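You operate a simulated robot arm through the tools that you are given. There is no shell and no other tool. Be economical: measure what you need, move in short steps, check, and stop when the job is done.

Carry out the task below with a simulated robot arm. There is one attempt and no reset: what you move stays moved.

Task
Sift a scoop of filler from the white tub into the yellow cup.
Fine: rest the grey sieve on the cup, press the filler through with the purple block, put orange scoop and block back and press the lid on the tub.
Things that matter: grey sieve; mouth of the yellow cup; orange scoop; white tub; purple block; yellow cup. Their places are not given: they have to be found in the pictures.

It is judged by the outcome, as a careful person would: the job done as asked, and still so three seconds after it is handed in. It fails if anything else is knocked over, pushed out of place, dropped, spilled or broken. Lids that push on must go on centred and level and be pressed home; caps that screw on are set level and turned clockwise until they are tight.

Robot
A 6-joint arm with a two-finger parallel gripper, fixed in place. Base frame: the origin is at the foot of the arm, x ahead of it, y to its left, z up. Readings come in mm, rad, newtons and seconds.
Its first joint turns from -1.152 to 1.152 rad. Payload 2.45 kg.
The TCP is the grasp point between the finger pads, 24 mm short of the fingertips. In the tool frame z runs along the fingers and y along their closing line. Largest opening 68 mm; finger width 17, thickness 10; the body of the gripper, 40 by 70 mm, starts 41 mm behind the TCP.
Orientation is that of the tool frame in the base frame, as a unit quaternion [w, x, y, z]. With the fingers straight down and closing along the base's y, the tool's x points along the base's -x, its y along +y and its z along -z.

Tools
- The arm moves only by the tool arm_command. Its argument "plan" is a list of rows, each a list of 3 entries, a list of its own where there are three numbers: the shift along the tool's x, y, z in mm, then the turn, a rotation vector about the tool's x, y, z in rad, then the closure in counts, from 0 (fully open) to 255 (shut). In form: [[[dx, dy, dz], [rx, ry, rz], grip], ...]. A call has 1 to 8 rows; each row shifts and turns the commanded pose from where the row before left it, along the tool's axes as they then stand. Each row takes 0.2 s and may step no farther than 50 mm and 0.15 rad from the row before; otherwise, or with a gripper value out of range, the whole call is refused. A pose out of reach is approached as far as the arm can. The call stops where the force on the tool passes 40 N (or 10 N more than at its start, if that is more) or the arm is blocked; 0.2 s more then pass. The fingers move at their own pace (about 108 mm/s each) and stop on an object; they squeeze with about 28 N. The grip force told is the motor's: it shows also when the fingers shut on nothing. Time passes only in rows, and 0.2 s behind the last, so rows that do not move let the fingers close. The reply holds the time, the measured pose of the TCP, the force on the tool along the base axes, the opening and the grip force, in the units named above and with some noise, and new pictures: "show" is both (left out), scene, wrist or none.
- Cameras (640 x 400 px; columns grow to the right, rows downward): "scene" is fixed at [160.4, 414.2, 1451]; the picture's right is [-0.79, -0.61, 0.00], its down [-0.42, 0.55, -0.72] and it looks along [0.44, -0.57, -0.69] (base axes); focal length 340 px, centre (320, 200). "wrist" rides on the gripper at [-32, 0, -39] in the tool frame; the picture's right is [0.00, -1.00, 0.00], its down [0.97, 0.00, -0.24] and it looks along [0.24, 0.00, 0.97] (tool axes); focal length 218 px, centre (320, 200).
- point_at(camera, pixels): there is no depth. For up to 12 entries [column, row, z] of the newest picture of that camera ("zoom" is the newest enlarged one), the place [x, y] in the base frame at which the ray of that pixel passes the height z, good to about 2 mm. No time passes.
- inspect(camera, box): a new picture of the part [left, top, right, bottom] of that camera's present view, enlarged. No time passes.
- close_job(): hands the job in; it is judged then, once.

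Work in short steps. Measure before you move; look again where a grasp or a placing could have gone wrong, and mend it. You have 80 turns and 150 pictures in all, those below and enlarged ones among them. Open the gripper and draw the arm clear of the work before you hand the job in, unless the task says otherwise; then end with one line.

The tools are called as name(argument=value, ...) on one line, values as JSON. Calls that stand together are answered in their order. arm_command: Moves the arm, as the interface text tells. Its arguments: {"type":"object","properties":{"plan":{"type":"array"},"show":{"type":"string","enum":["both","scene","wrist","none"]}},"required":["plan"]} The other tools are called the same way: point_at (camera, pixels) gives the place at which the rays of pixels pass given heights; inspect (camera, box) takes an enlarged picture of a part of a camera's view; close_job () hands the job in.

At the start:

```text
time_s: 0.0
tool_pos: [419.1, 180.4, 1156.0]
ee_rot: [0.0, 0.0, 1.0, 0.0]
contact_force: [0.3, 0.4, 0.2]
finger_gap: 67.7
grip_force: 0.1
```

scene: 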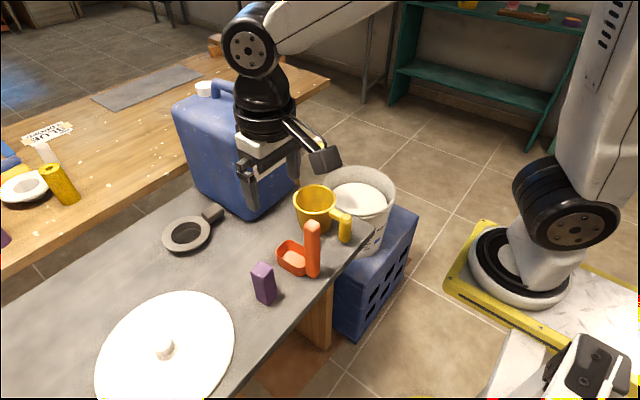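
wrist: 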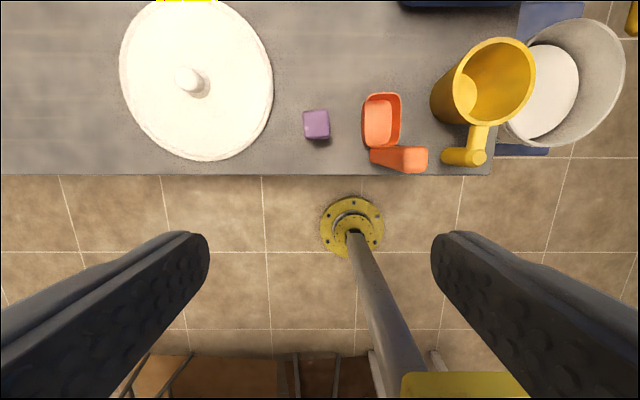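

I start by enlarging the work area in both views, to tell the objects apart before measuring.

inspect(camera="scene", box=[80, 140, 420, 400])

inspect(camera="wrist", box=[290, 0, 640, 200])

point_at(camera="wrist", pixels=[[316, 125, 450], [380, 120, 450], [400, 158, 450], [465, 95, 450], [490, 75, 550], [476, 157, 530], [545, 90, 450], [195, 80, 450], [270, 175, 450], [490, 175, 450], [270, 80, 450], [121, 80, 450]])

point_at(camera="scene", pixels=[[186, 235, 450], [212, 214, 450], [264, 300, 450], [292, 262, 450], [313, 275, 450], [315, 235, 450], [314, 193, 550], [345, 240, 450], [165, 350, 450], [360, 185, 450], [312, 222, 520], [262, 268, 500]])

```text
1.54 times, centred on (250, 270) of scene
```

zoom: 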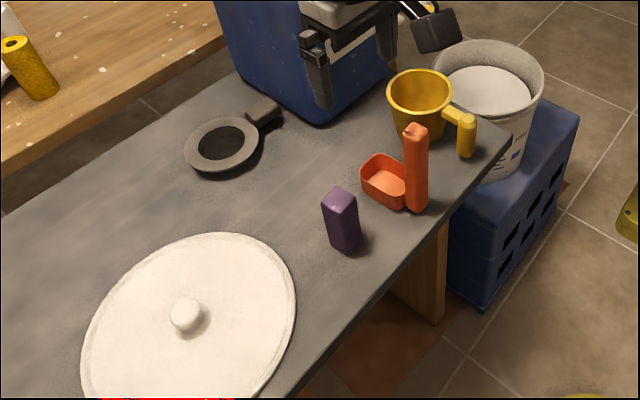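

```text
1.83 times, centred on (465, 100) of wrist
```

zoom: 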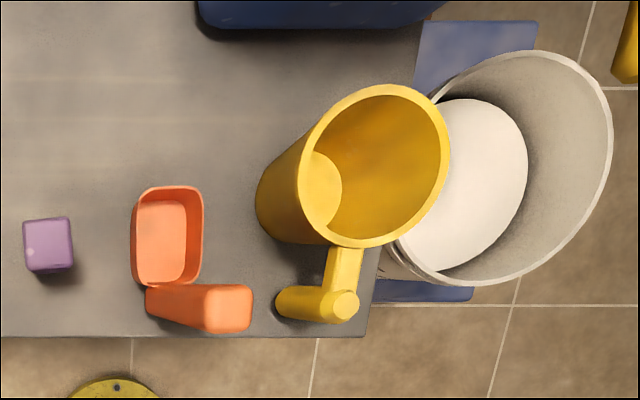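

```text
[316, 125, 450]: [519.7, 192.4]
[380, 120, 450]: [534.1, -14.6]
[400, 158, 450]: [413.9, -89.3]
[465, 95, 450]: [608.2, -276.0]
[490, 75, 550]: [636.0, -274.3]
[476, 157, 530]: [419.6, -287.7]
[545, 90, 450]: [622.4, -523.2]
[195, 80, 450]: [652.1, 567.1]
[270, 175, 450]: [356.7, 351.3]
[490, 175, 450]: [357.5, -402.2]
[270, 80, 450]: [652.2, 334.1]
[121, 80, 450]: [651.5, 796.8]
```

```text
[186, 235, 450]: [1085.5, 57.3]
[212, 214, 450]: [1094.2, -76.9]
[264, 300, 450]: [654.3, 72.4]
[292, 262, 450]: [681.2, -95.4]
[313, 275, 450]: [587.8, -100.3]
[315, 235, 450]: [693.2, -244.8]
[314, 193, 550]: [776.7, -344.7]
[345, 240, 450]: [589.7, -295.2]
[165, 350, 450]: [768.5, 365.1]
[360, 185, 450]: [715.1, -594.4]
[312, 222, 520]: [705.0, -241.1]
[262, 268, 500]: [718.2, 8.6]
```

The two views disagree at z=450, so the bench top is higher. I triangulate it with the table corner (wrist 490,175; scene 374,224) and the block.

point_at(camera="wrist", pixels=[[490, 175, 450], [490, 175, 650], [490, 175, 750], [490, 175, 850], [316, 125, 650], [316, 125, 750], [316, 125, 850]])

point_at(camera="scene", pixels=[[374, 224, 450], [374, 224, 650], [374, 224, 750], [374, 224, 850], [262, 268, 650], [262, 268, 750], [262, 268, 850]])

```text
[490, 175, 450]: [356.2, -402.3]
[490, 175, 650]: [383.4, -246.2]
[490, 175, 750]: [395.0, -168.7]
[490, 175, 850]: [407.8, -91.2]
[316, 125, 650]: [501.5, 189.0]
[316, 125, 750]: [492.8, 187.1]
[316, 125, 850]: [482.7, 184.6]
```

```text
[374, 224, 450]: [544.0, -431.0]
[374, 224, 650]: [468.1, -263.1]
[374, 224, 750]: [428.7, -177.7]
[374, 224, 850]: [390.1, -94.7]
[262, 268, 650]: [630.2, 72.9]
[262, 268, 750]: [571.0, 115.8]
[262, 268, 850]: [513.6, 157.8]
```

Corner rays meet at about z≈810, and the block's top at about 905. I measure all the objects again with these heights.

point_at(camera="scene", pixels=[[186, 235, 820], [163, 240, 820], [210, 232, 820], [205, 219, 830], [222, 211, 830], [165, 345, 840], [264, 303, 810], [313, 276, 810], [312, 222, 900], [292, 262, 815], [348, 238, 850], [345, 220, 870]])

point_at(camera="wrist", pixels=[[121, 80, 820], [273, 80, 820], [195, 160, 820], [185, 82, 850], [380, 122, 815], [412, 158, 900], [495, 80, 900], [495, 80, 930], [476, 157, 870], [545, 90, 760], [620, 70, 850], [545, 145, 850]])

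inspect(camera="scene", box=[230, 150, 430, 275])

inspect(camera="scene", box=[130, 185, 290, 285])

```text
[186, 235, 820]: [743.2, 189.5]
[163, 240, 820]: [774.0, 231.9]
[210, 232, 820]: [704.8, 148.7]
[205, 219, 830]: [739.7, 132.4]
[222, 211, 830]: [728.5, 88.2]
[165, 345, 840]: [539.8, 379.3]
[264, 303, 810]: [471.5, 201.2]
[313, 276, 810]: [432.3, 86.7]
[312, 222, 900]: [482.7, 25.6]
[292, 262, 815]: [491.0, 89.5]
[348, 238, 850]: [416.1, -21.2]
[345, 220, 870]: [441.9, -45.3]
```

```text
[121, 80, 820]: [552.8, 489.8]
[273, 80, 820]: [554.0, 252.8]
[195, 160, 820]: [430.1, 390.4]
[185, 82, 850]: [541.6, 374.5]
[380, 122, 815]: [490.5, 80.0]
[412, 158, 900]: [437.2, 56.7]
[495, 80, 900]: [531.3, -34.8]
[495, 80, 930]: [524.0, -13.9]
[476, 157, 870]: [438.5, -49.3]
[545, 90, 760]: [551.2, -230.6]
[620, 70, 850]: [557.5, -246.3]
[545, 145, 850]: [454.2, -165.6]
```

```text
3.20 times, centred on (330, 212) of scene
```

zoom: 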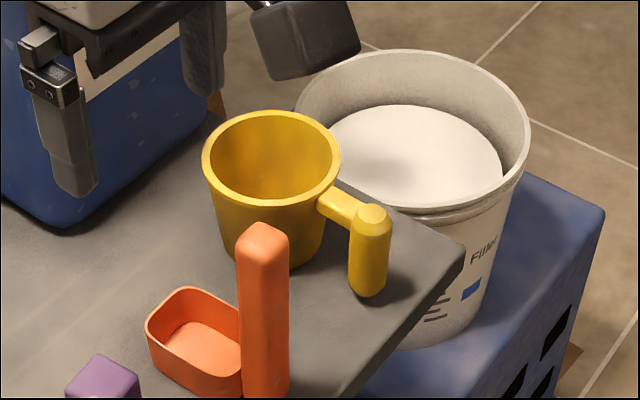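

```text
4.00 times, centred on (210, 235) of scene
```

zoom: 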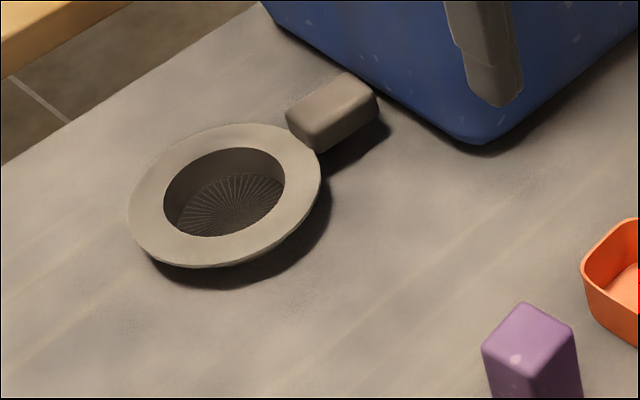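

The sieve lies near x≈743, y≈190, by the blue jug. Before reaching over there I measure the jug's height (edge foot about (195,186), top about (173,105)) and its near corner (250,221).

point_at(camera="scene", pixels=[[195, 186, 810], [250, 221, 810], [173, 105, 950], [173, 105, 1000], [173, 105, 1050], [173, 105, 1100], [236, 135, 1000], [236, 135, 1050], [236, 135, 1100], [212, 85, 1050], [212, 85, 1100], [212, 85, 1150]])

inspect(camera="scene", box=[150, 60, 350, 225])

```text
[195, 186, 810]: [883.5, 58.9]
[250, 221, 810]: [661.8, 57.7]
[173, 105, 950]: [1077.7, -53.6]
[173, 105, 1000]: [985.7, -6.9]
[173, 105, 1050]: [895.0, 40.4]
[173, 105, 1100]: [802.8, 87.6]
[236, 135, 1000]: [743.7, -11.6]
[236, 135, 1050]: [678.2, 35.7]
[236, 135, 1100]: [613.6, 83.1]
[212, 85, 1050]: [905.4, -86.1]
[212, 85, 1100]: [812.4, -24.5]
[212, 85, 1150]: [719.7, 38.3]
```

```text
2.42 times, centred on (250, 142) of scene
```

zoom: 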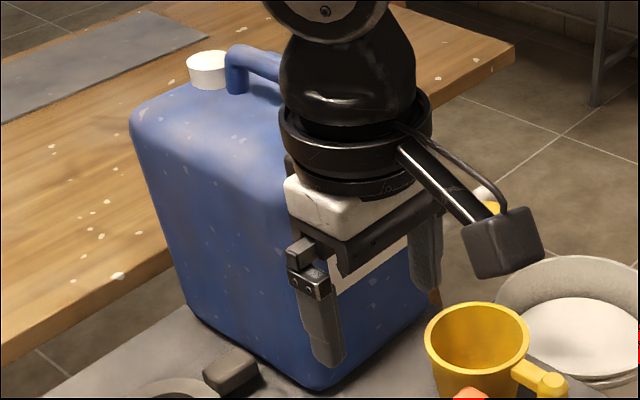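

Jug face is at y≈58 and x≈662–883, top about z 1050–1100. I move forward to around x=620, y=215, staying clear of the jug, to view the sieve from above.

arm_command(plan=[[[-40, 7, 0], [0, 0, 0], 0], [[-40, 7, 0], [0, 0, 0], 0], [[-40, 7, 0], [0, 0, 0], 0], [[-40, 7, 0], [0, 0, 0], 0], [[-40, 7, 0], [0, 0, 0], 0]])

```text
time_s: 1.2
tool_pos: [621.2, 214.2, 1156.8]
ee_rot: [0.0, -0.001, 1.0, 0.0]
contact_force: [-0.5, -0.4, -0.4]
finger_gap: 67.9
grip_force: 0.0
```

scene: 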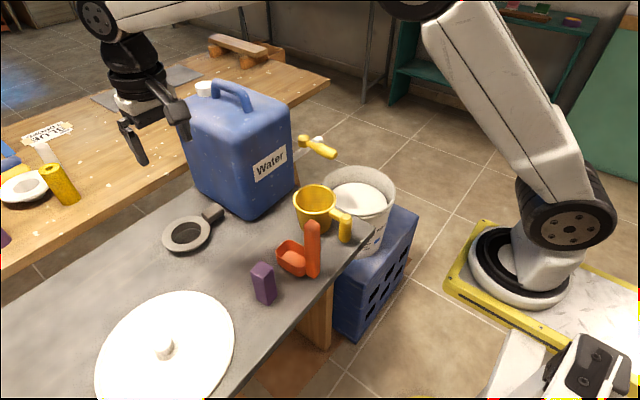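
wrist: 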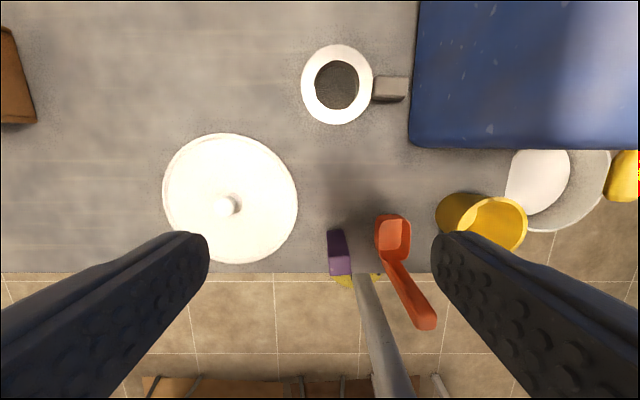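

The sieve is in the wrist view now: ring about (337,84), handle (390,89). I measure it along with the rest from here, for comparison with the first view.

inspect(camera="wrist", box=[280, 30, 440, 130])

point_at(camera="wrist", pixels=[[337, 84, 825], [373, 89, 825], [409, 89, 825], [391, 76, 825], [391, 102, 825], [409, 140, 810], [427, 320, 920], [340, 265, 900], [392, 220, 850], [350, 272, 800], [226, 206, 850], [495, 222, 900]])

point_at(camera="scene", pixels=[[186, 235, 800], [312, 222, 920], [264, 303, 800]])

```text
4.00 times, centred on (360, 80) of wrist
```

zoom: 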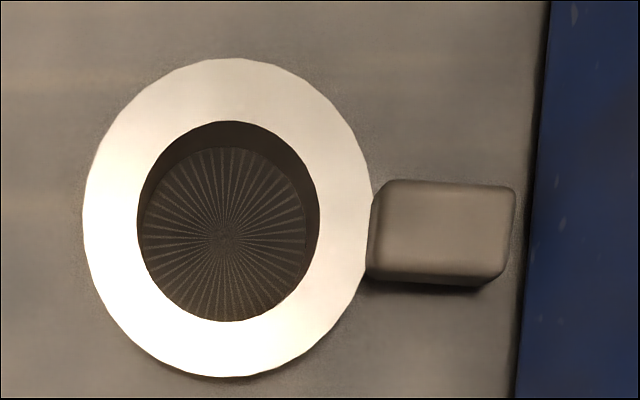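

```text
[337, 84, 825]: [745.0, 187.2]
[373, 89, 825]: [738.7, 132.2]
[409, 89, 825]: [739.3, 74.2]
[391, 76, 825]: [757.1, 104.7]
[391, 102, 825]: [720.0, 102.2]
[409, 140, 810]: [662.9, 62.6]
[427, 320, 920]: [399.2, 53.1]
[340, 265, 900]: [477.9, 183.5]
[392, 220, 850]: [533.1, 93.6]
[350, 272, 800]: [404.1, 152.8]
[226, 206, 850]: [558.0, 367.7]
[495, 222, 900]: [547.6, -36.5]
```

```text
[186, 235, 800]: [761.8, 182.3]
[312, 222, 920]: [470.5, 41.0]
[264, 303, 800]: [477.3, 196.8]
```

Sieve centre ≈(745,187), handle runs along −y (y 132→76, about 37 wide in x), jug face at y≈62. I turn the gripper a quarter turn so it closes along x with the camera on the side away from the jug.

arm_command(plan=[[[0, 0, 0], [0, 0, -0.1428], 0], [[0, 0, 0], [0, 0, -0.1428], 0], [[0, 0, 0], [0, 0, -0.1428], 0], [[0, 0, 0], [0, 0, -0.1428], 0], [[0, 0, 0], [0, 0, -0.1428], 0], [[0, 0, 0], [0, 0, -0.1428], 0], [[0, 0, 0], [0, 0, -0.1428], 0], [[0, 0, 0], [0, 0, -0.1428], 0]], show="none")

arm_command(plan=[[[0, 0, 0], [0, 0, -0.1428], 0], [[0, 0, 0], [0, 0, -0.1428], 0], [[0, 0, 0], [0, 0, -0.1428], 0], [[30, -40, 30], [0, 0, 0], 0], [[30, -40, 30], [0, 0, 0], 0], [[30, -40, 30], [0, 0, 0], 0]])

```text
time_s: 3.0
tool_pos: [619.4, 213.7, 1156.1]
ee_rot: [0.001, -0.542, 0.84, 0.0]
contact_force: [0.1, 0.6, 0.0]
finger_gap: 67.9
grip_force: 0.0
```

```text
refused: row 4 steps farther than a row can; nothing moved
```

The step was too long, so I split it: finish the turn, then shift over the sieve and look.

arm_command(plan=[[[0, 0, 0], [0, 0, -0.1428], 0], [[0, 0, 0], [0, 0, -0.1428], 0], [[0, 0, 0], [0, 0, -0.1432], 0], [[14, -40, 15], [0, 0, 0], 0], [[14, -40, 20], [0, 0, 0], 0], [[14, -39, 20], [0, 0, 0], 0], [[20, 0, 35], [0, 0, 0], 0]])

```text
time_s: 4.6
tool_pos: [736.8, 154.7, 1067.0]
ee_rot: [-0.001, 0.707, -0.707, 0.0]
contact_force: [0.1, 0.3, -0.4]
finger_gap: 68.1
grip_force: 0.0
out of reach, approached as far as the arm can: row 6
```

scene: 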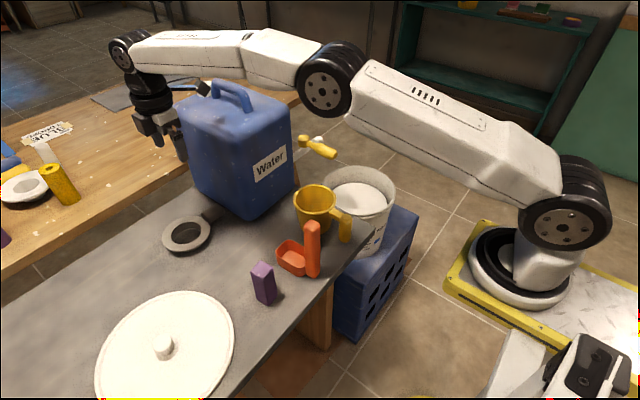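
wrist: 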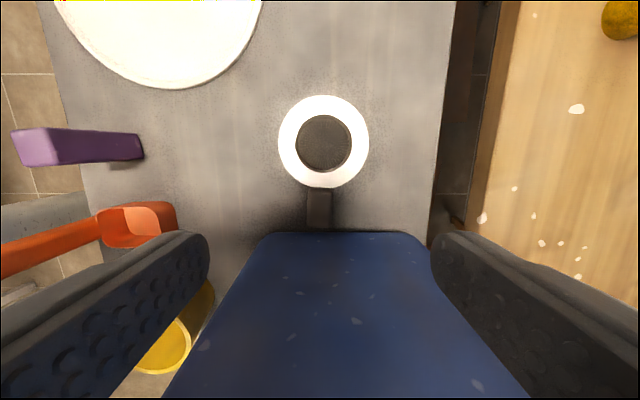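

The row limit suggests this is close to the edge of reach. I measure the handle from this view (ring centre (323,143), handle top (319,188)–(319,228)) before descending.

inspect(camera="wrist", box=[260, 90, 390, 250])

point_at(camera="wrist", pixels=[[323, 143, 830], [307, 200, 830], [332, 200, 830], [319, 190, 830], [319, 225, 830], [279, 143, 830], [369, 143, 830], [267, 235, 1000], [267, 235, 1050]])

```text
2.50 times, centred on (325, 170) of wrist
```

zoom: 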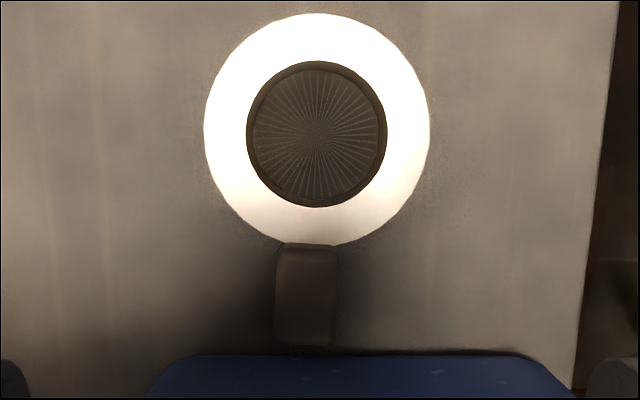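

```text
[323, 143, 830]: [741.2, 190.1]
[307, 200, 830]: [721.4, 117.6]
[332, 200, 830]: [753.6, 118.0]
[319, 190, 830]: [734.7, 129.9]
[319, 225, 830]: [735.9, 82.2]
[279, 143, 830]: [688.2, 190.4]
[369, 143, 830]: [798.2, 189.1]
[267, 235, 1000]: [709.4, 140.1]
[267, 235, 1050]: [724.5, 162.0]
```

Before descending I check where the forearm passes relative to the jug.

inspect(camera="scene", box=[80, 10, 340, 230])

```text
1.82 times, centred on (210, 120) of scene
```

zoom: 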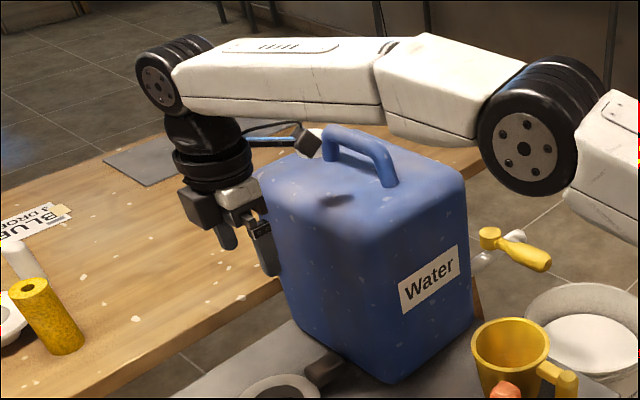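

The black box on the gripper is on the tool's +x side, about 80 mm out. It would hit the jug in this pose, so I spin the gripper half a turn the other way at this height.

arm_command(plan=[[[0, 0, 0], [0, 0, 0.1428], 0], [[0, 0, 0], [0, 0, 0.1428], 0], [[0, 0, 0], [0, 0, 0.1428], 0], [[0, 0, 0], [0, 0, 0.1428], 0], [[0, 0, 0], [0, 0, 0.1428], 0], [[0, 0, 0], [0, 0, 0.1428], 0], [[0, 0, 0], [0, 0, 0.1428], 0], [[0, 0, 0], [0, 0, 0.1428], 0]], show="none")

arm_command(plan=[[[0, 0, 0], [0, 0, 0.1428], 0], [[0, 0, 0], [0, 0, 0.1428], 0], [[0, 0, 0], [0, 0, 0.1428], 0], [[0, 0, 0], [0, 0, 0.1428], 0], [[0, 0, 0], [0, 0, 0.1428], 0], [[0, 0, 0], [0, 0, 0.1428], 0], [[0, 0, 0], [0, 0, 0.1428], 0], [[0, 0, 0], [0, 0, 0.1428], 0]], show="none")

arm_command(plan=[[[0, 0, 0], [0, 0, 0.1428], 0], [[0, 0, 0], [0, 0, 0.1428], 0], [[0, 0, 0], [0, 0, 0.1428], 0], [[0, 0, 0], [0, 0, 0.1428], 0], [[0, 0, 0], [0, 0, 0.1428], 0], [[0, 0, 0], [0, 0, 0.1428], 0], [[0, 0, 40], [0, -0.13, 0], 0], [[0, 0, 40], [0, -0.13, 0], 0]])

```text
time_s: 6.4
tool_pos: [735.8, 152.8, 1065.7]
ee_rot: [0.0, -0.211, 0.977, 0.001]
contact_force: [0.5, -1.2, 0.3]
finger_gap: 68.0
grip_force: 0.0
```

```text
time_s: 8.2
tool_pos: [735.4, 151.1, 1065.2]
ee_rot: [0.0, 0.35, 0.937, 0.001]
contact_force: [0.8, 0.8, 0.4]
finger_gap: 67.8
grip_force: 0.1
```

```text
time_s: 10.0
tool_pos: [735.8, 147.1, 987.3]
ee_rot: [0.093, 0.701, 0.701, -0.092]
contact_force: [-0.5, -1.2, 0.3]
finger_gap: 68.0
grip_force: 0.1
```

scene: 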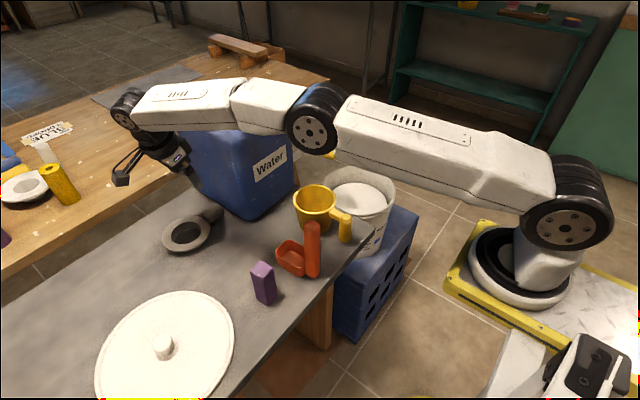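
wrist: 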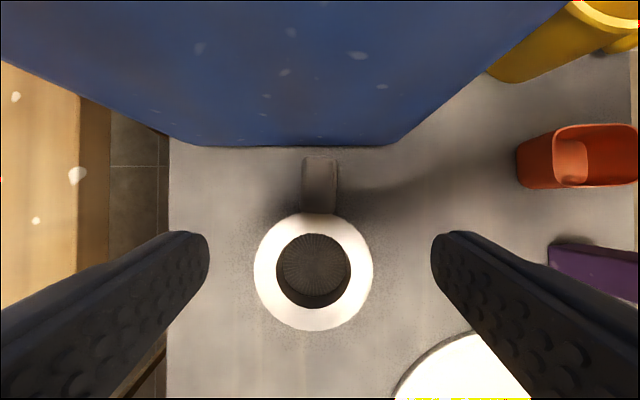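

Half turn and 15° lean done; the handle appears at (304–338, 157–212). I measure it again from here.

point_at(camera="wrist", pixels=[[304, 180, 830], [337, 180, 830], [320, 160, 830], [320, 210, 830], [313, 271, 830], [255, 271, 830], [372, 271, 830], [320, 146, 810]])

inspect(camera="wrist", box=[230, 130, 410, 340])

```text
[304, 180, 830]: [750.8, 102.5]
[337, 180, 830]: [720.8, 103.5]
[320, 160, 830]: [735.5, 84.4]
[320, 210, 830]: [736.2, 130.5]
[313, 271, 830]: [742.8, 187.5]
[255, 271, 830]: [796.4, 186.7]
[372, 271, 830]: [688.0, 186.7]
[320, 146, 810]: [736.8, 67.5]
```

```text
1.90 times, centred on (320, 235) of wrist
```

zoom: 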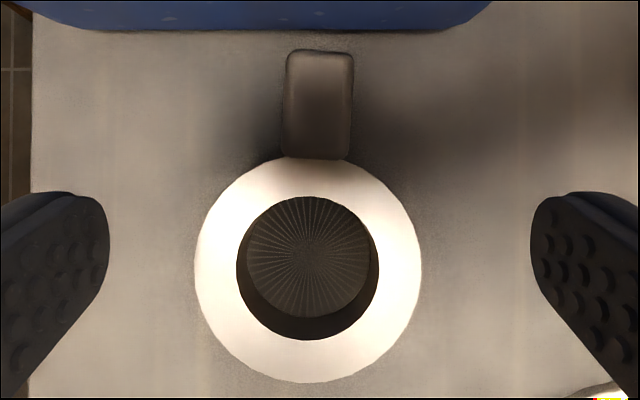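

Handle centre ≈(736,107), turned about 4.5° from −y. I align by a small spin and come down along the tool axis to about z 860 first.

arm_command(plan=[[[2, 0, 40], [0, 0, 0.075], 0], [[2, 0, 40], [0, 0, 0], 0], [[2, 0, 30], [0, 0, 0], 0], [[0, 0, 20], [0, 0, 0], 0]])

```text
time_s: 11.0
tool_pos: [736.3, 118.5, 859.5]
ee_rot: [0.096, 0.726, 0.675, -0.088]
contact_force: [-0.6, -0.3, 0.6]
finger_gap: 67.9
grip_force: 0.1
```

scene: 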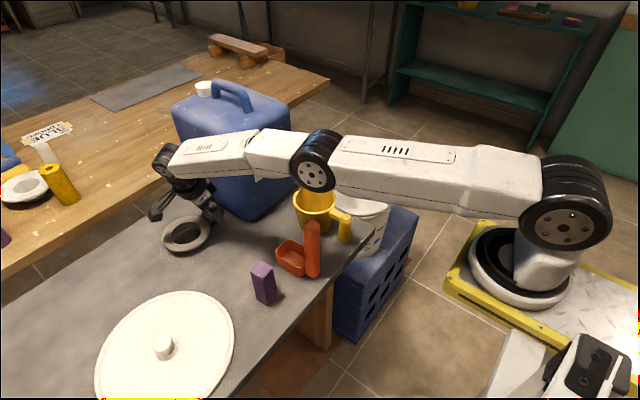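
wrist: 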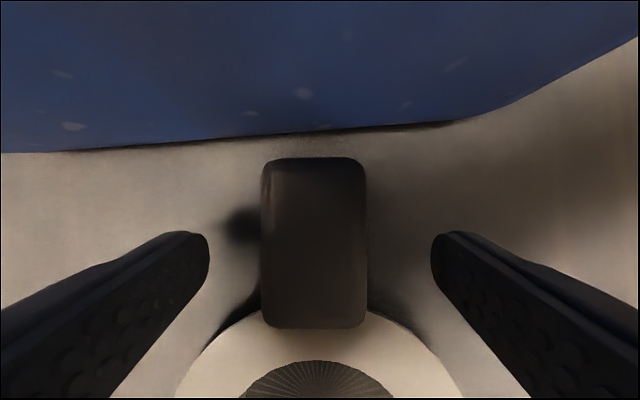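

The handle is centred between the fingers (column 313 vs 320) with its top about fingertip height (≈835). I descend 20 mm more, then close.

arm_command(plan=[[[0, 1, 10], [0, 0, 0], 0], [[0, 1, 11], [0, 0, 0], 0], [[0, 0, 0], [0, 0, 0], 255], [[0, 0, 0], [0, 0, 0], 255], [[0, 0, 0], [0, 0, 0], 255]])

```text
time_s: 12.2
tool_pos: [735.7, 114.5, 838.8]
ee_rot: [0.095, 0.726, 0.675, -0.087]
contact_force: [-0.3, -1.0, 2.1]
finger_gap: 31.4
grip_force: 28.1
```

scene: 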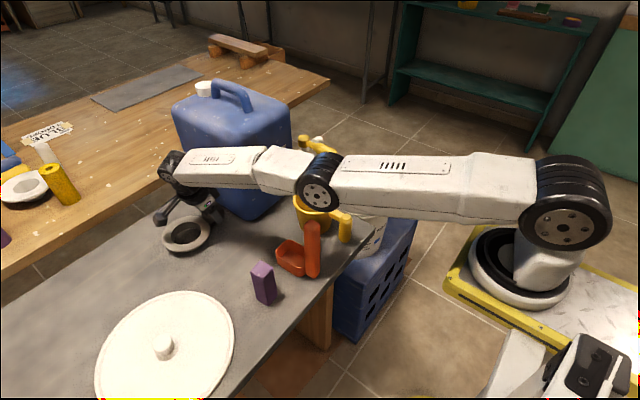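
wrist: 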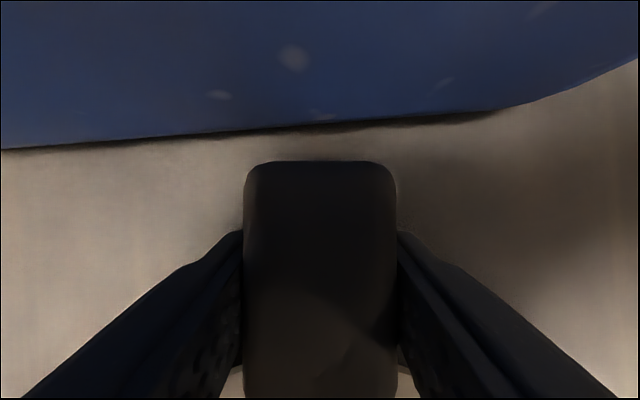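

The grip holds at 31.4 mm. I lift straight up (base z) beside the jug and check the sieve hangs level.

arm_command(plan=[[[-5.2, 0, -19.3], [0, 0, 0], 255], [[-10.3, 0, -38.6], [0, 0, 0], 255], [[-10.3, 0, -38.6], [0, 0, 0], 255], [[-10.3, 0, -38.6], [0, 0, 0], 255], [[-5, -40, -19], [0, 0, 0], 255], [[0, -40, 0], [0, 0, 0], 255]])

```text
time_s: 13.6
tool_pos: [744.9, 145.8, 1094.8]
ee_rot: [0.158, 0.735, 0.658, 0.042]
contact_force: [-2.8, -0.6, 2.5]
finger_gap: 31.2
grip_force: 27.8
out of reach, approached as far as the arm can: row 2, 3, 4
```

scene: 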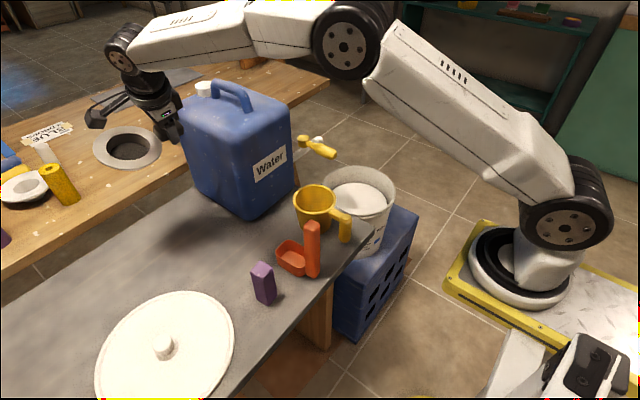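
wrist: 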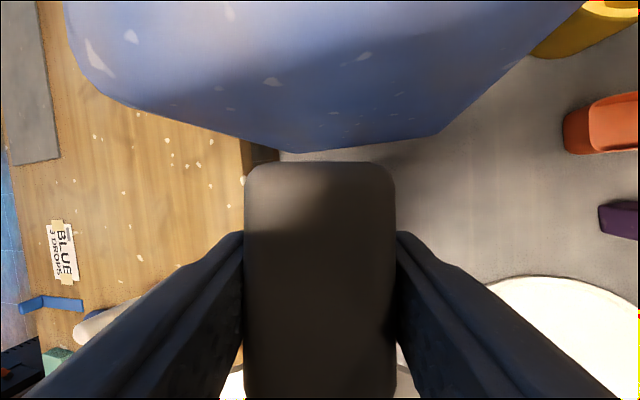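

The pose drifted where the arm ran out of reach. I hold still for a row to read the settled pose.

arm_command(plan=[[[0, 0, 0], [0, 0, 0], 255], [[0, 0, 0], [0, 0, 0], 255]], show="none")

```text
time_s: 14.2
tool_pos: [668.7, 121.2, 996.2]
ee_rot: [0.094, 0.727, 0.675, -0.088]
contact_force: [-0.1, 0.1, -1.3]
finger_gap: 31.3
grip_force: 28.2
```

It settled level at (669,121,996), as commanded. I move away from the jug and then yaw about the vertical so the sieve handle will point +x.

arm_command(plan=[[[19, -38, -5], [0, 0, 0], 255], [[19, -38, -5], [0, 0, 0], 255], [[0, 0, 0], [-0.0386, 0, -0.1444], 255], [[0, 0, 0], [-0.0386, 0, -0.1444], 255], [[0, 0, 0], [-0.0386, 0, -0.1444], 255], [[0, 0, 0], [-0.0386, 0, -0.1444], 255], [[0, 0, 0], [-0.0386, 0, -0.1444], 255], [[0, 0, 0], [-0.0386, 0, -0.1444], 255]], show="none")

arm_command(plan=[[[0, 0, 0], [-0.0386, 0, -0.1444], 255], [[0, 0, 0], [-0.0386, 0, -0.1444], 255], [[0, 0, 0], [-0.0386, 0, -0.1444], 255], [[0, 0, 0], [-0.0386, 0, -0.1444], 255], [[0, 0, 0], [-0.0386, 0, -0.1444], 255], [[0, 0, 0], [0, 0, 0], 255]])

```text
time_s: 16.0
tool_pos: [596.1, 167.6, 994.1]
ee_rot: [0.131, 0.36, 0.923, -0.044]
contact_force: [0.0, 0.0, -0.9]
finger_gap: 31.4
grip_force: 27.8
```

```text
time_s: 17.4
tool_pos: [595.7, 168.3, 993.0]
ee_rot: [0.14, -0.001, 0.99, 0.001]
contact_force: [0.0, -0.1, -1.2]
finger_gap: 31.6
grip_force: 28.0
```

scene: 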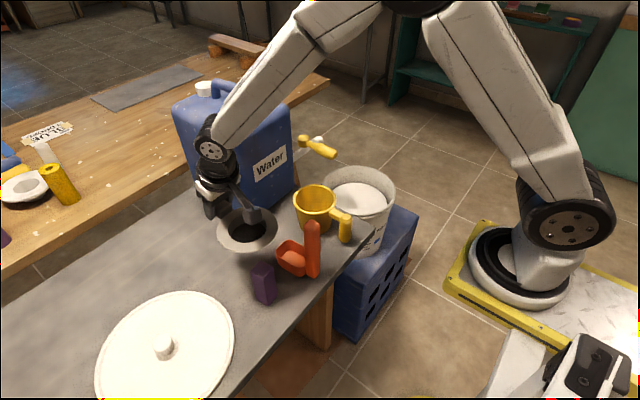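
wrist: 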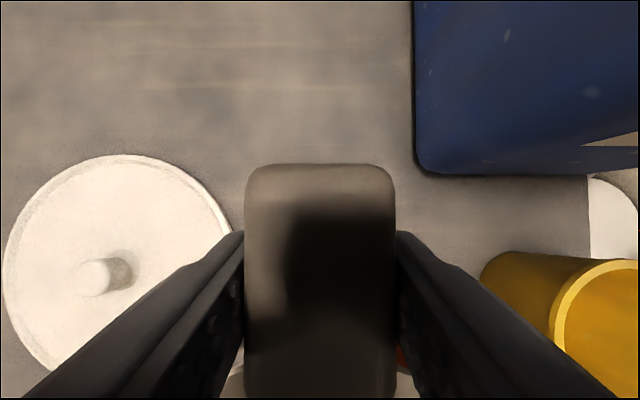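

Now I locate the cup mouth: scene rim centre about (315,199.5), and compare with the current wrist view where the rim edge shows.

point_at(camera="scene", pixels=[[315, 199.5, 880], [315, 199.5, 900], [315, 199.5, 910], [315, 199.5, 920], [315, 199.5, 930], [293.5, 200, 910], [336.5, 199, 910], [311, 234, 810], [344, 241, 810]])

inspect(camera="scene", box=[200, 150, 360, 250])

```text
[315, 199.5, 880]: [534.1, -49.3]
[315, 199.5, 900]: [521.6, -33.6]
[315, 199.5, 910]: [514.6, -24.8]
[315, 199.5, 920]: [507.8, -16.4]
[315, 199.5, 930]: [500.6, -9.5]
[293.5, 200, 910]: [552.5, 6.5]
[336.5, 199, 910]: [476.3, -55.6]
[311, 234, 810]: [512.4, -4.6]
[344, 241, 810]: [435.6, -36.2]
```

```text
4.00 times, centred on (280, 200) of scene
```

zoom: 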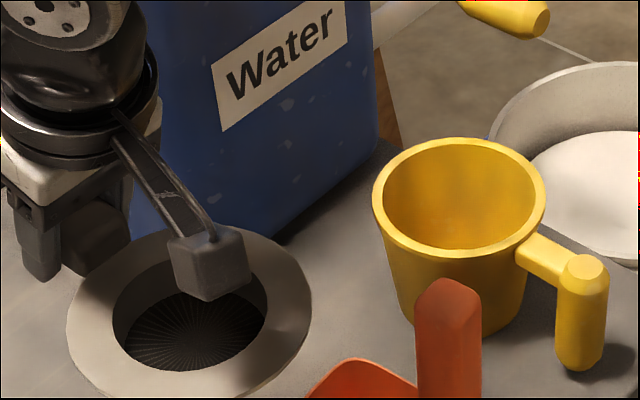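

Cup mouth about (523,−32,900) with diameter near 98. For a sharper fix I raise the sieve and move toward −y so the whole rim shows in the wrist view.

arm_command(plan=[[[-8.3, -25, -28.8], [0, 0, 0], 255], [[-8.3, -25, -28.8], [0, 0, 0], 255], [[0, 0, 0], [0, 0, 0], 255]])

```text
time_s: 18.2
tool_pos: [594.1, 114.8, 1055.2]
ee_rot: [0.141, -0.001, 0.99, 0.001]
contact_force: [0.2, 0.2, -0.4]
finger_gap: 31.7
grip_force: 28.0
```

scene: 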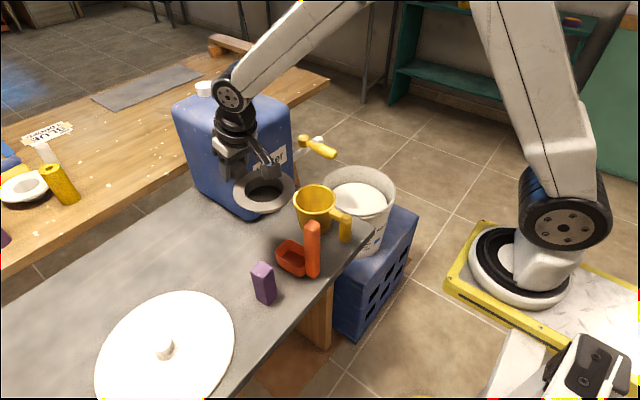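
wrist: 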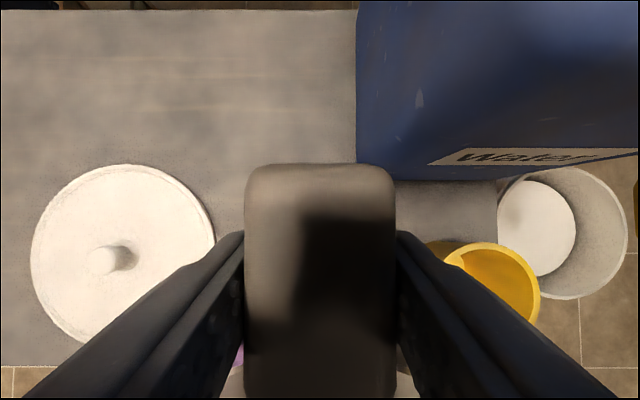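

The rim's upper and right parts show around (445–540, 242–322). I enlarge to fix the ellipse and the tub.

inspect(camera="wrist", box=[400, 150, 640, 350])

```text
2.00 times, centred on (520, 250) of wrist
```

zoom: 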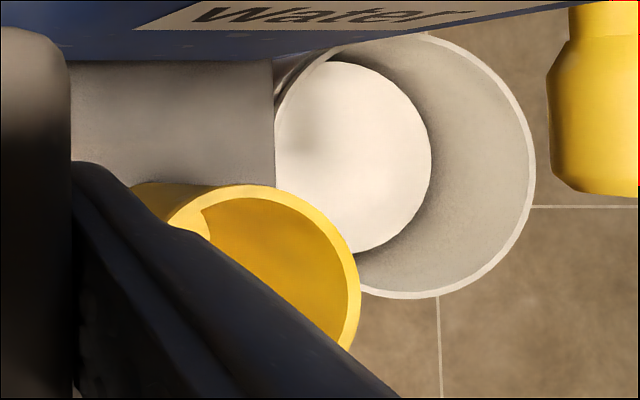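

point_at(camera="wrist", pixels=[[488.5, 293.5, 890], [488.5, 293.5, 900], [488.5, 293.5, 910], [560.5, 232.5, 850], [560.5, 232.5, 880], [627.5, 232.5, 850], [627.5, 232.5, 880], [535, 228, 750], [535, 228, 800]])

point_at(camera="scene", pixels=[[359, 191, 850], [359, 191, 880], [359, 191, 900], [359, 198, 800], [395, 191, 850], [395, 191, 880]])

```text
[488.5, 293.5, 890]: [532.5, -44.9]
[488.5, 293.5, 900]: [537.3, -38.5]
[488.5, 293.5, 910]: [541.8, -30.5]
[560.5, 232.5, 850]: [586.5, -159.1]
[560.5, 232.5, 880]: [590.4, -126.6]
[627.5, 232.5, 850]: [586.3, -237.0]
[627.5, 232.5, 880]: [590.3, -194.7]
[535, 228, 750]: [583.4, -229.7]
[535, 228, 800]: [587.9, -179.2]
```

```text
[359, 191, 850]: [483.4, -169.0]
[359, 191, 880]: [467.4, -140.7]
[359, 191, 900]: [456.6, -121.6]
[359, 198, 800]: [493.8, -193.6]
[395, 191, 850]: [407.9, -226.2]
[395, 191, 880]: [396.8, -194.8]
```

Combining three views: cup mouth ≈(531,−43,890); the tub's rim is lower, z≈700 with centre ≈(565,−315). The sieve centre sits 73 mm along tool x from the TCP, so I go to TCP (604,−44.5) above the cup and look.

arm_command(plan=[[[-4.8, -40, 1.4], [0, 0, 0], 255], [[-4.8, -40, 1.4], [0, 0, 0], 255], [[0, -40, 0], [0, 0, 0], 255], [[0, -39.5, 0], [0, 0, 0], 255], [[11, 0, 38.4], [0, 0, 0], 255], [[11, 0, 38.4], [0, 0, 0], 255], [[0, 0, 0], [0, 0, 0], 255]])

inspect(camera="scene", box=[220, 130, 420, 255])

```text
time_s: 19.8
tool_pos: [607.6, -43.3, 971.8]
ee_rot: [0.14, -0.001, 0.99, 0.0]
contact_force: [0.1, -0.1, -0.6]
finger_gap: 31.5
grip_force: 27.3
```

scene: 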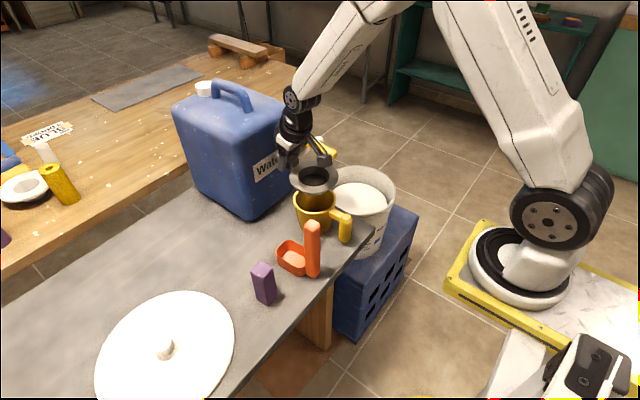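
wrist: 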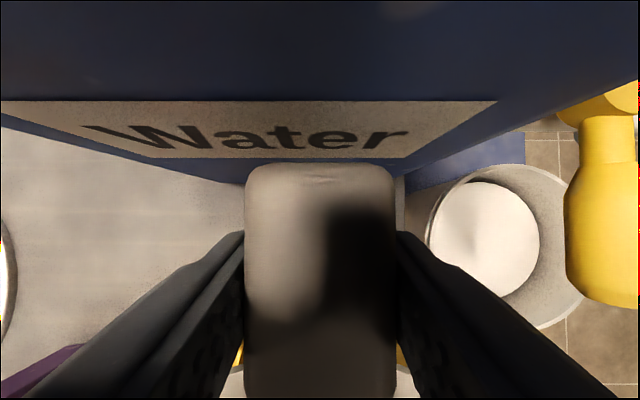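

```text
3.20 times, centred on (320, 192) of scene
```

zoom: 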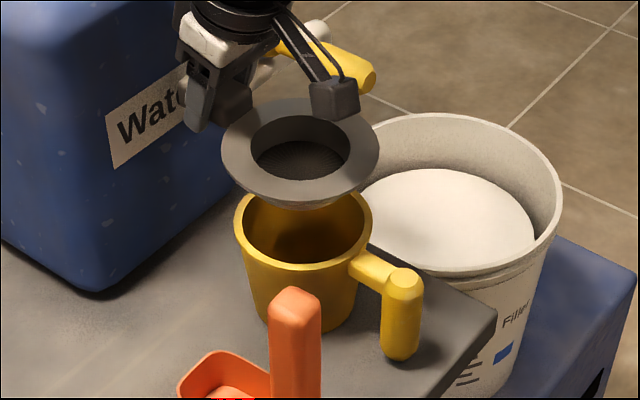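

The flange centre in scene is about (313.8,177.3), cup mouth centre (315,199.5). I compare these by height.

point_at(camera="scene", pixels=[[313.8, 177.3, 955], [313.8, 177.3, 962], [313.8, 177.3, 970], [315, 199.5, 890], [322, 148, 700], [322, 148, 800], [322, 148, 900], [322, 148, 1000]])

point_at(camera="wrist", pixels=[[600, 250, 700], [600, 250, 800], [600, 250, 900]])

```text
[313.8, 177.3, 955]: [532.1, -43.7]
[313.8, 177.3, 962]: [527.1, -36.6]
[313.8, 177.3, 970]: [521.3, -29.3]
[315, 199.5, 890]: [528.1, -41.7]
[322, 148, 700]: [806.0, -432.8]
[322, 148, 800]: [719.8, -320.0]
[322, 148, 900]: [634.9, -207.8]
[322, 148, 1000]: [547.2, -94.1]
```

```text
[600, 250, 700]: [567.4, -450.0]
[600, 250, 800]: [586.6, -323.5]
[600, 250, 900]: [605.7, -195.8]
```

Flange ≈16 mm below the TCP, centred at (533,−43) versus mouth (530,−42.5). I correct 3 mm and lower to just above the rim.

arm_command(plan=[[[8.9, -0.5, 18.2], [0, 0, 0], 255], [[5.5, 0, 19.2], [0, 0, 0], 255], [[2.8, 0, 9.6], [0, 0, 0], 255], [[0, 0, 0], [0, 0, 0], 255]], show="none")

inspect(camera="scene", box=[260, 150, 370, 250])

```text
time_s: 20.8
tool_pos: [602.3, -44.7, 922.1]
ee_rot: [0.141, -0.001, 0.99, 0.001]
contact_force: [0.7, 0.5, -1.0]
finger_gap: 31.5
grip_force: 28.1
```

```text
4.00 times, centred on (315, 200) of scene
```

zoom: 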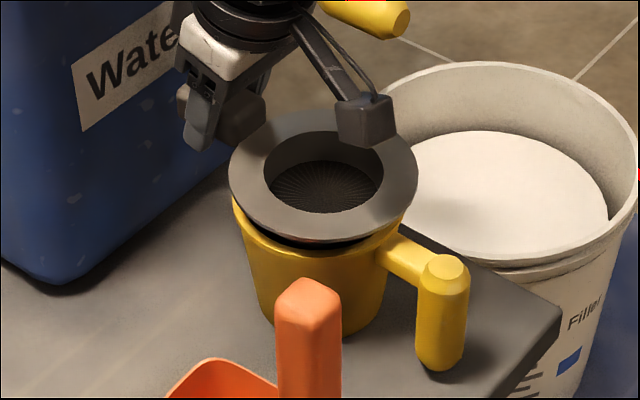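

The bowl is entering the mouth centred. I lower in 4 mm rows and watch the force.

arm_command(plan=[[[1.1, 0, 3.8], [0, 0, 0], 255], [[1.1, 0, 3.8], [0, 0, 0], 255], [[0.8, 0, 2.9], [0, 0, 0], 255]], show="none")

inspect(camera="scene", box=[260, 150, 370, 250])

```text
time_s: 21.6
tool_pos: [602.8, -43.0, 914.7]
ee_rot: [0.143, 0.0, 0.99, 0.0]
contact_force: [5.2, 4.6, 15.6]
finger_gap: 31.7
grip_force: 28.1
```

```text
4.00 times, centred on (315, 200) of scene
```

zoom: 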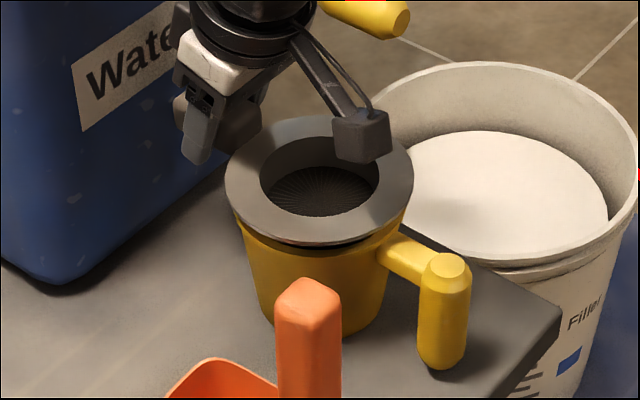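

A sideways push (+5,+4.6 N) with 15 N up says the bowl touches the rim on the −x/−y side. I lift a little, shift (+3,+3) and lower again.

arm_command(plan=[[[-2, 0, -7], [0, 0, 0], 255], [[-2.9, 3, 0.8], [0, 0, 0], 255], [[1.1, 0, 3.8], [0, 0, 0], 255], [[0.8, 0, 2.9], [0, 0, 0], 255], [[0.8, 0, 2.9], [0, 0, 0], 255]], show="none")

inspect(camera="scene", box=[260, 150, 370, 250])

```text
time_s: 22.8
tool_pos: [606.9, -40.4, 910.6]
ee_rot: [0.142, 0.0, 0.99, 0.0]
contact_force: [-1.7, -2.9, 12.3]
finger_gap: 31.9
grip_force: 28.1
```

```text
4.00 times, centred on (315, 200) of scene
```

zoom: 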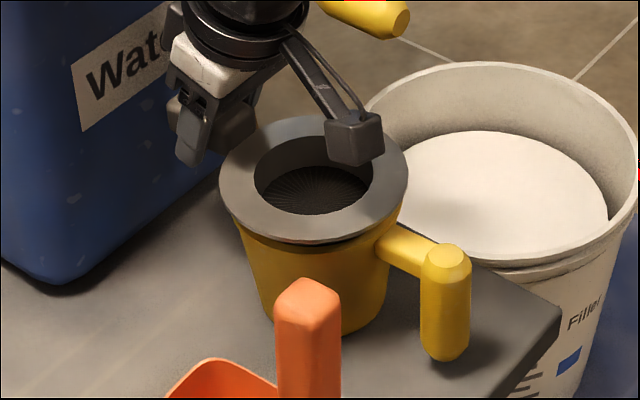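

Lateral force is now small and reversed, height 910.6 near the predicted seat. I ease back (−1,−2) and press 2 mm to see whether it is seated.

arm_command(plan=[[[1, -2, -0.3], [0, 0, 0], 255], [[0.3, 0, 1], [0, 0, 0], 255], [[0.3, 0, 1], [0, 0, 0], 255]])

```text
time_s: 23.6
tool_pos: [605.2, -41.0, 908.9]
ee_rot: [0.141, 0.001, 0.99, 0.0]
contact_force: [1.7, -2.1, 16.6]
finger_gap: 31.6
grip_force: 27.8
```

scene: 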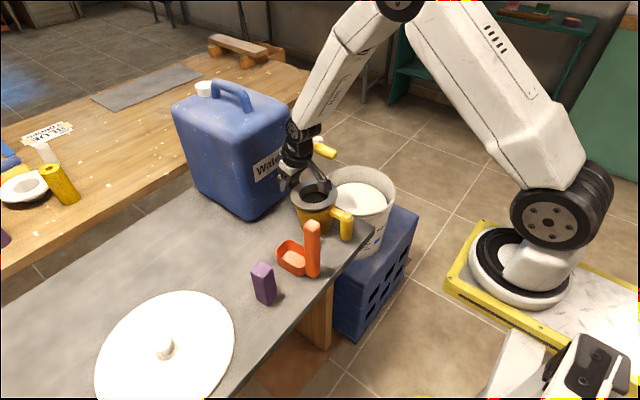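
wrist: 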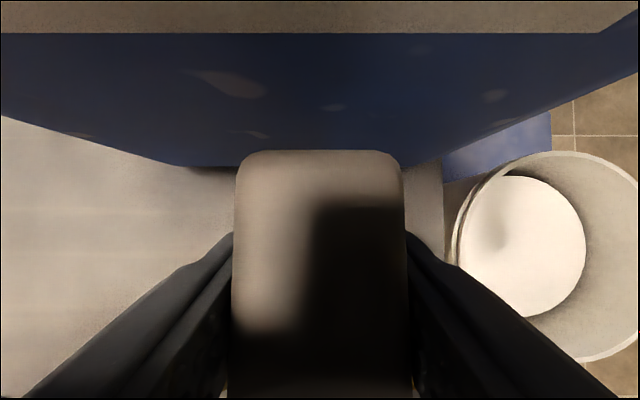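

inspect(camera="scene", box=[275, 165, 365, 250])

```text
4.71 times, centred on (320, 208) of scene
```

zoom: 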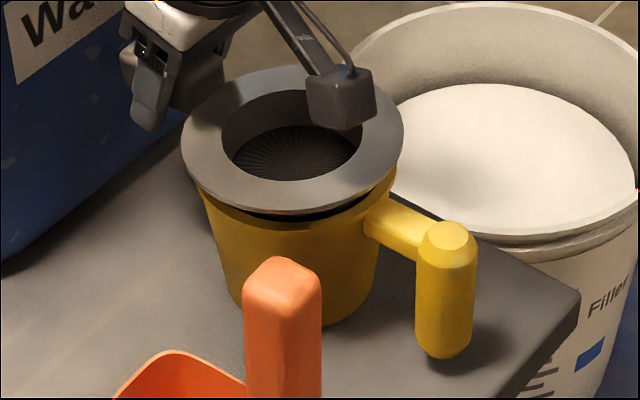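

The flange is centred over the mouth to about 2 mm but still some 9 mm above the rim, so the bowl is catching while held rigidly. I open the fingers slightly so it can centre itself and drop.

arm_command(plan=[[[0, 0, 0], [0, 0, 0], 110], [[0, 0, 0], [0, 0, 0], 110], [[0, 0, 0], [0, 0, 0], 110]], show="wrist")

inspect(camera="scene", box=[275, 165, 365, 250])

```text
time_s: 24.4
tool_pos: [603.2, -40.9, 908.7]
ee_rot: [0.139, 0.0, 0.99, 0.002]
contact_force: [-0.3, 0.5, 0.5]
finger_gap: 38.2
grip_force: 0.1
```

wrist: 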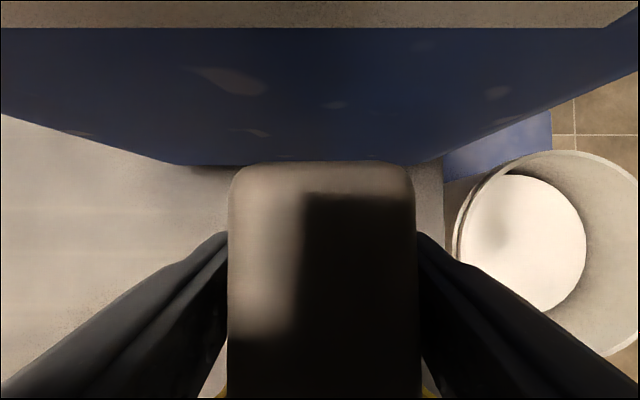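

```text
4.71 times, centred on (320, 208) of scene
```

zoom: 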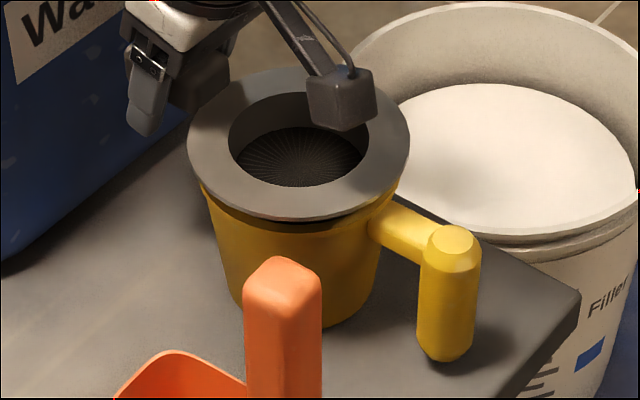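

Released, the flange dropped and looks seated. I retreat along the tool axis and look from above and from the scene.

arm_command(plan=[[[0, 0, 0], [0, 0, 0], 60], [[0, 0, -15], [0, 0, 0], 60], [[0, 0, -40], [0, 0, 0], 60], [[0, 0, -40], [0, 0, 0], 0], [[0, 0, -40], [0, 0, 0], 0], [[0, 0, 0], [0, 0, 0], 0]], show="wrist")

inspect(camera="scene", box=[265, 155, 375, 250])

```text
time_s: 25.8
tool_pos: [569.1, -40.7, 1036.5]
ee_rot: [0.14, 0.0, 0.99, 0.001]
contact_force: [1.1, 0.1, -0.1]
finger_gap: 68.2
grip_force: 0.1
```

wrist: 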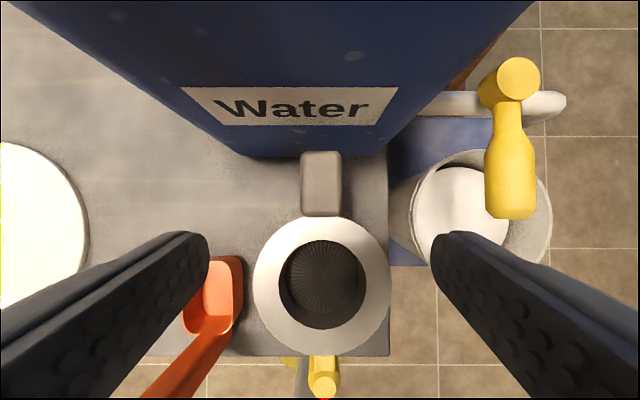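

```text
4.21 times, centred on (320, 202) of scene
```

zoom: 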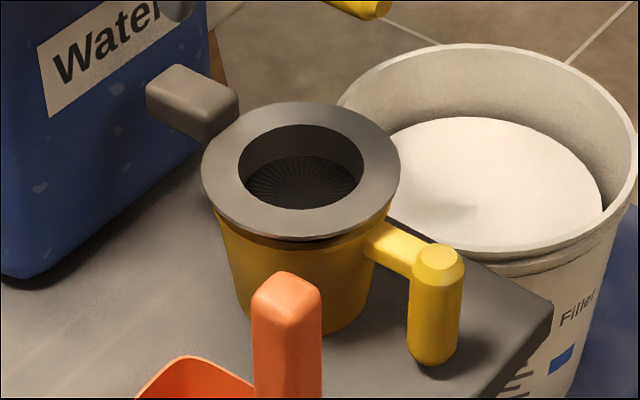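

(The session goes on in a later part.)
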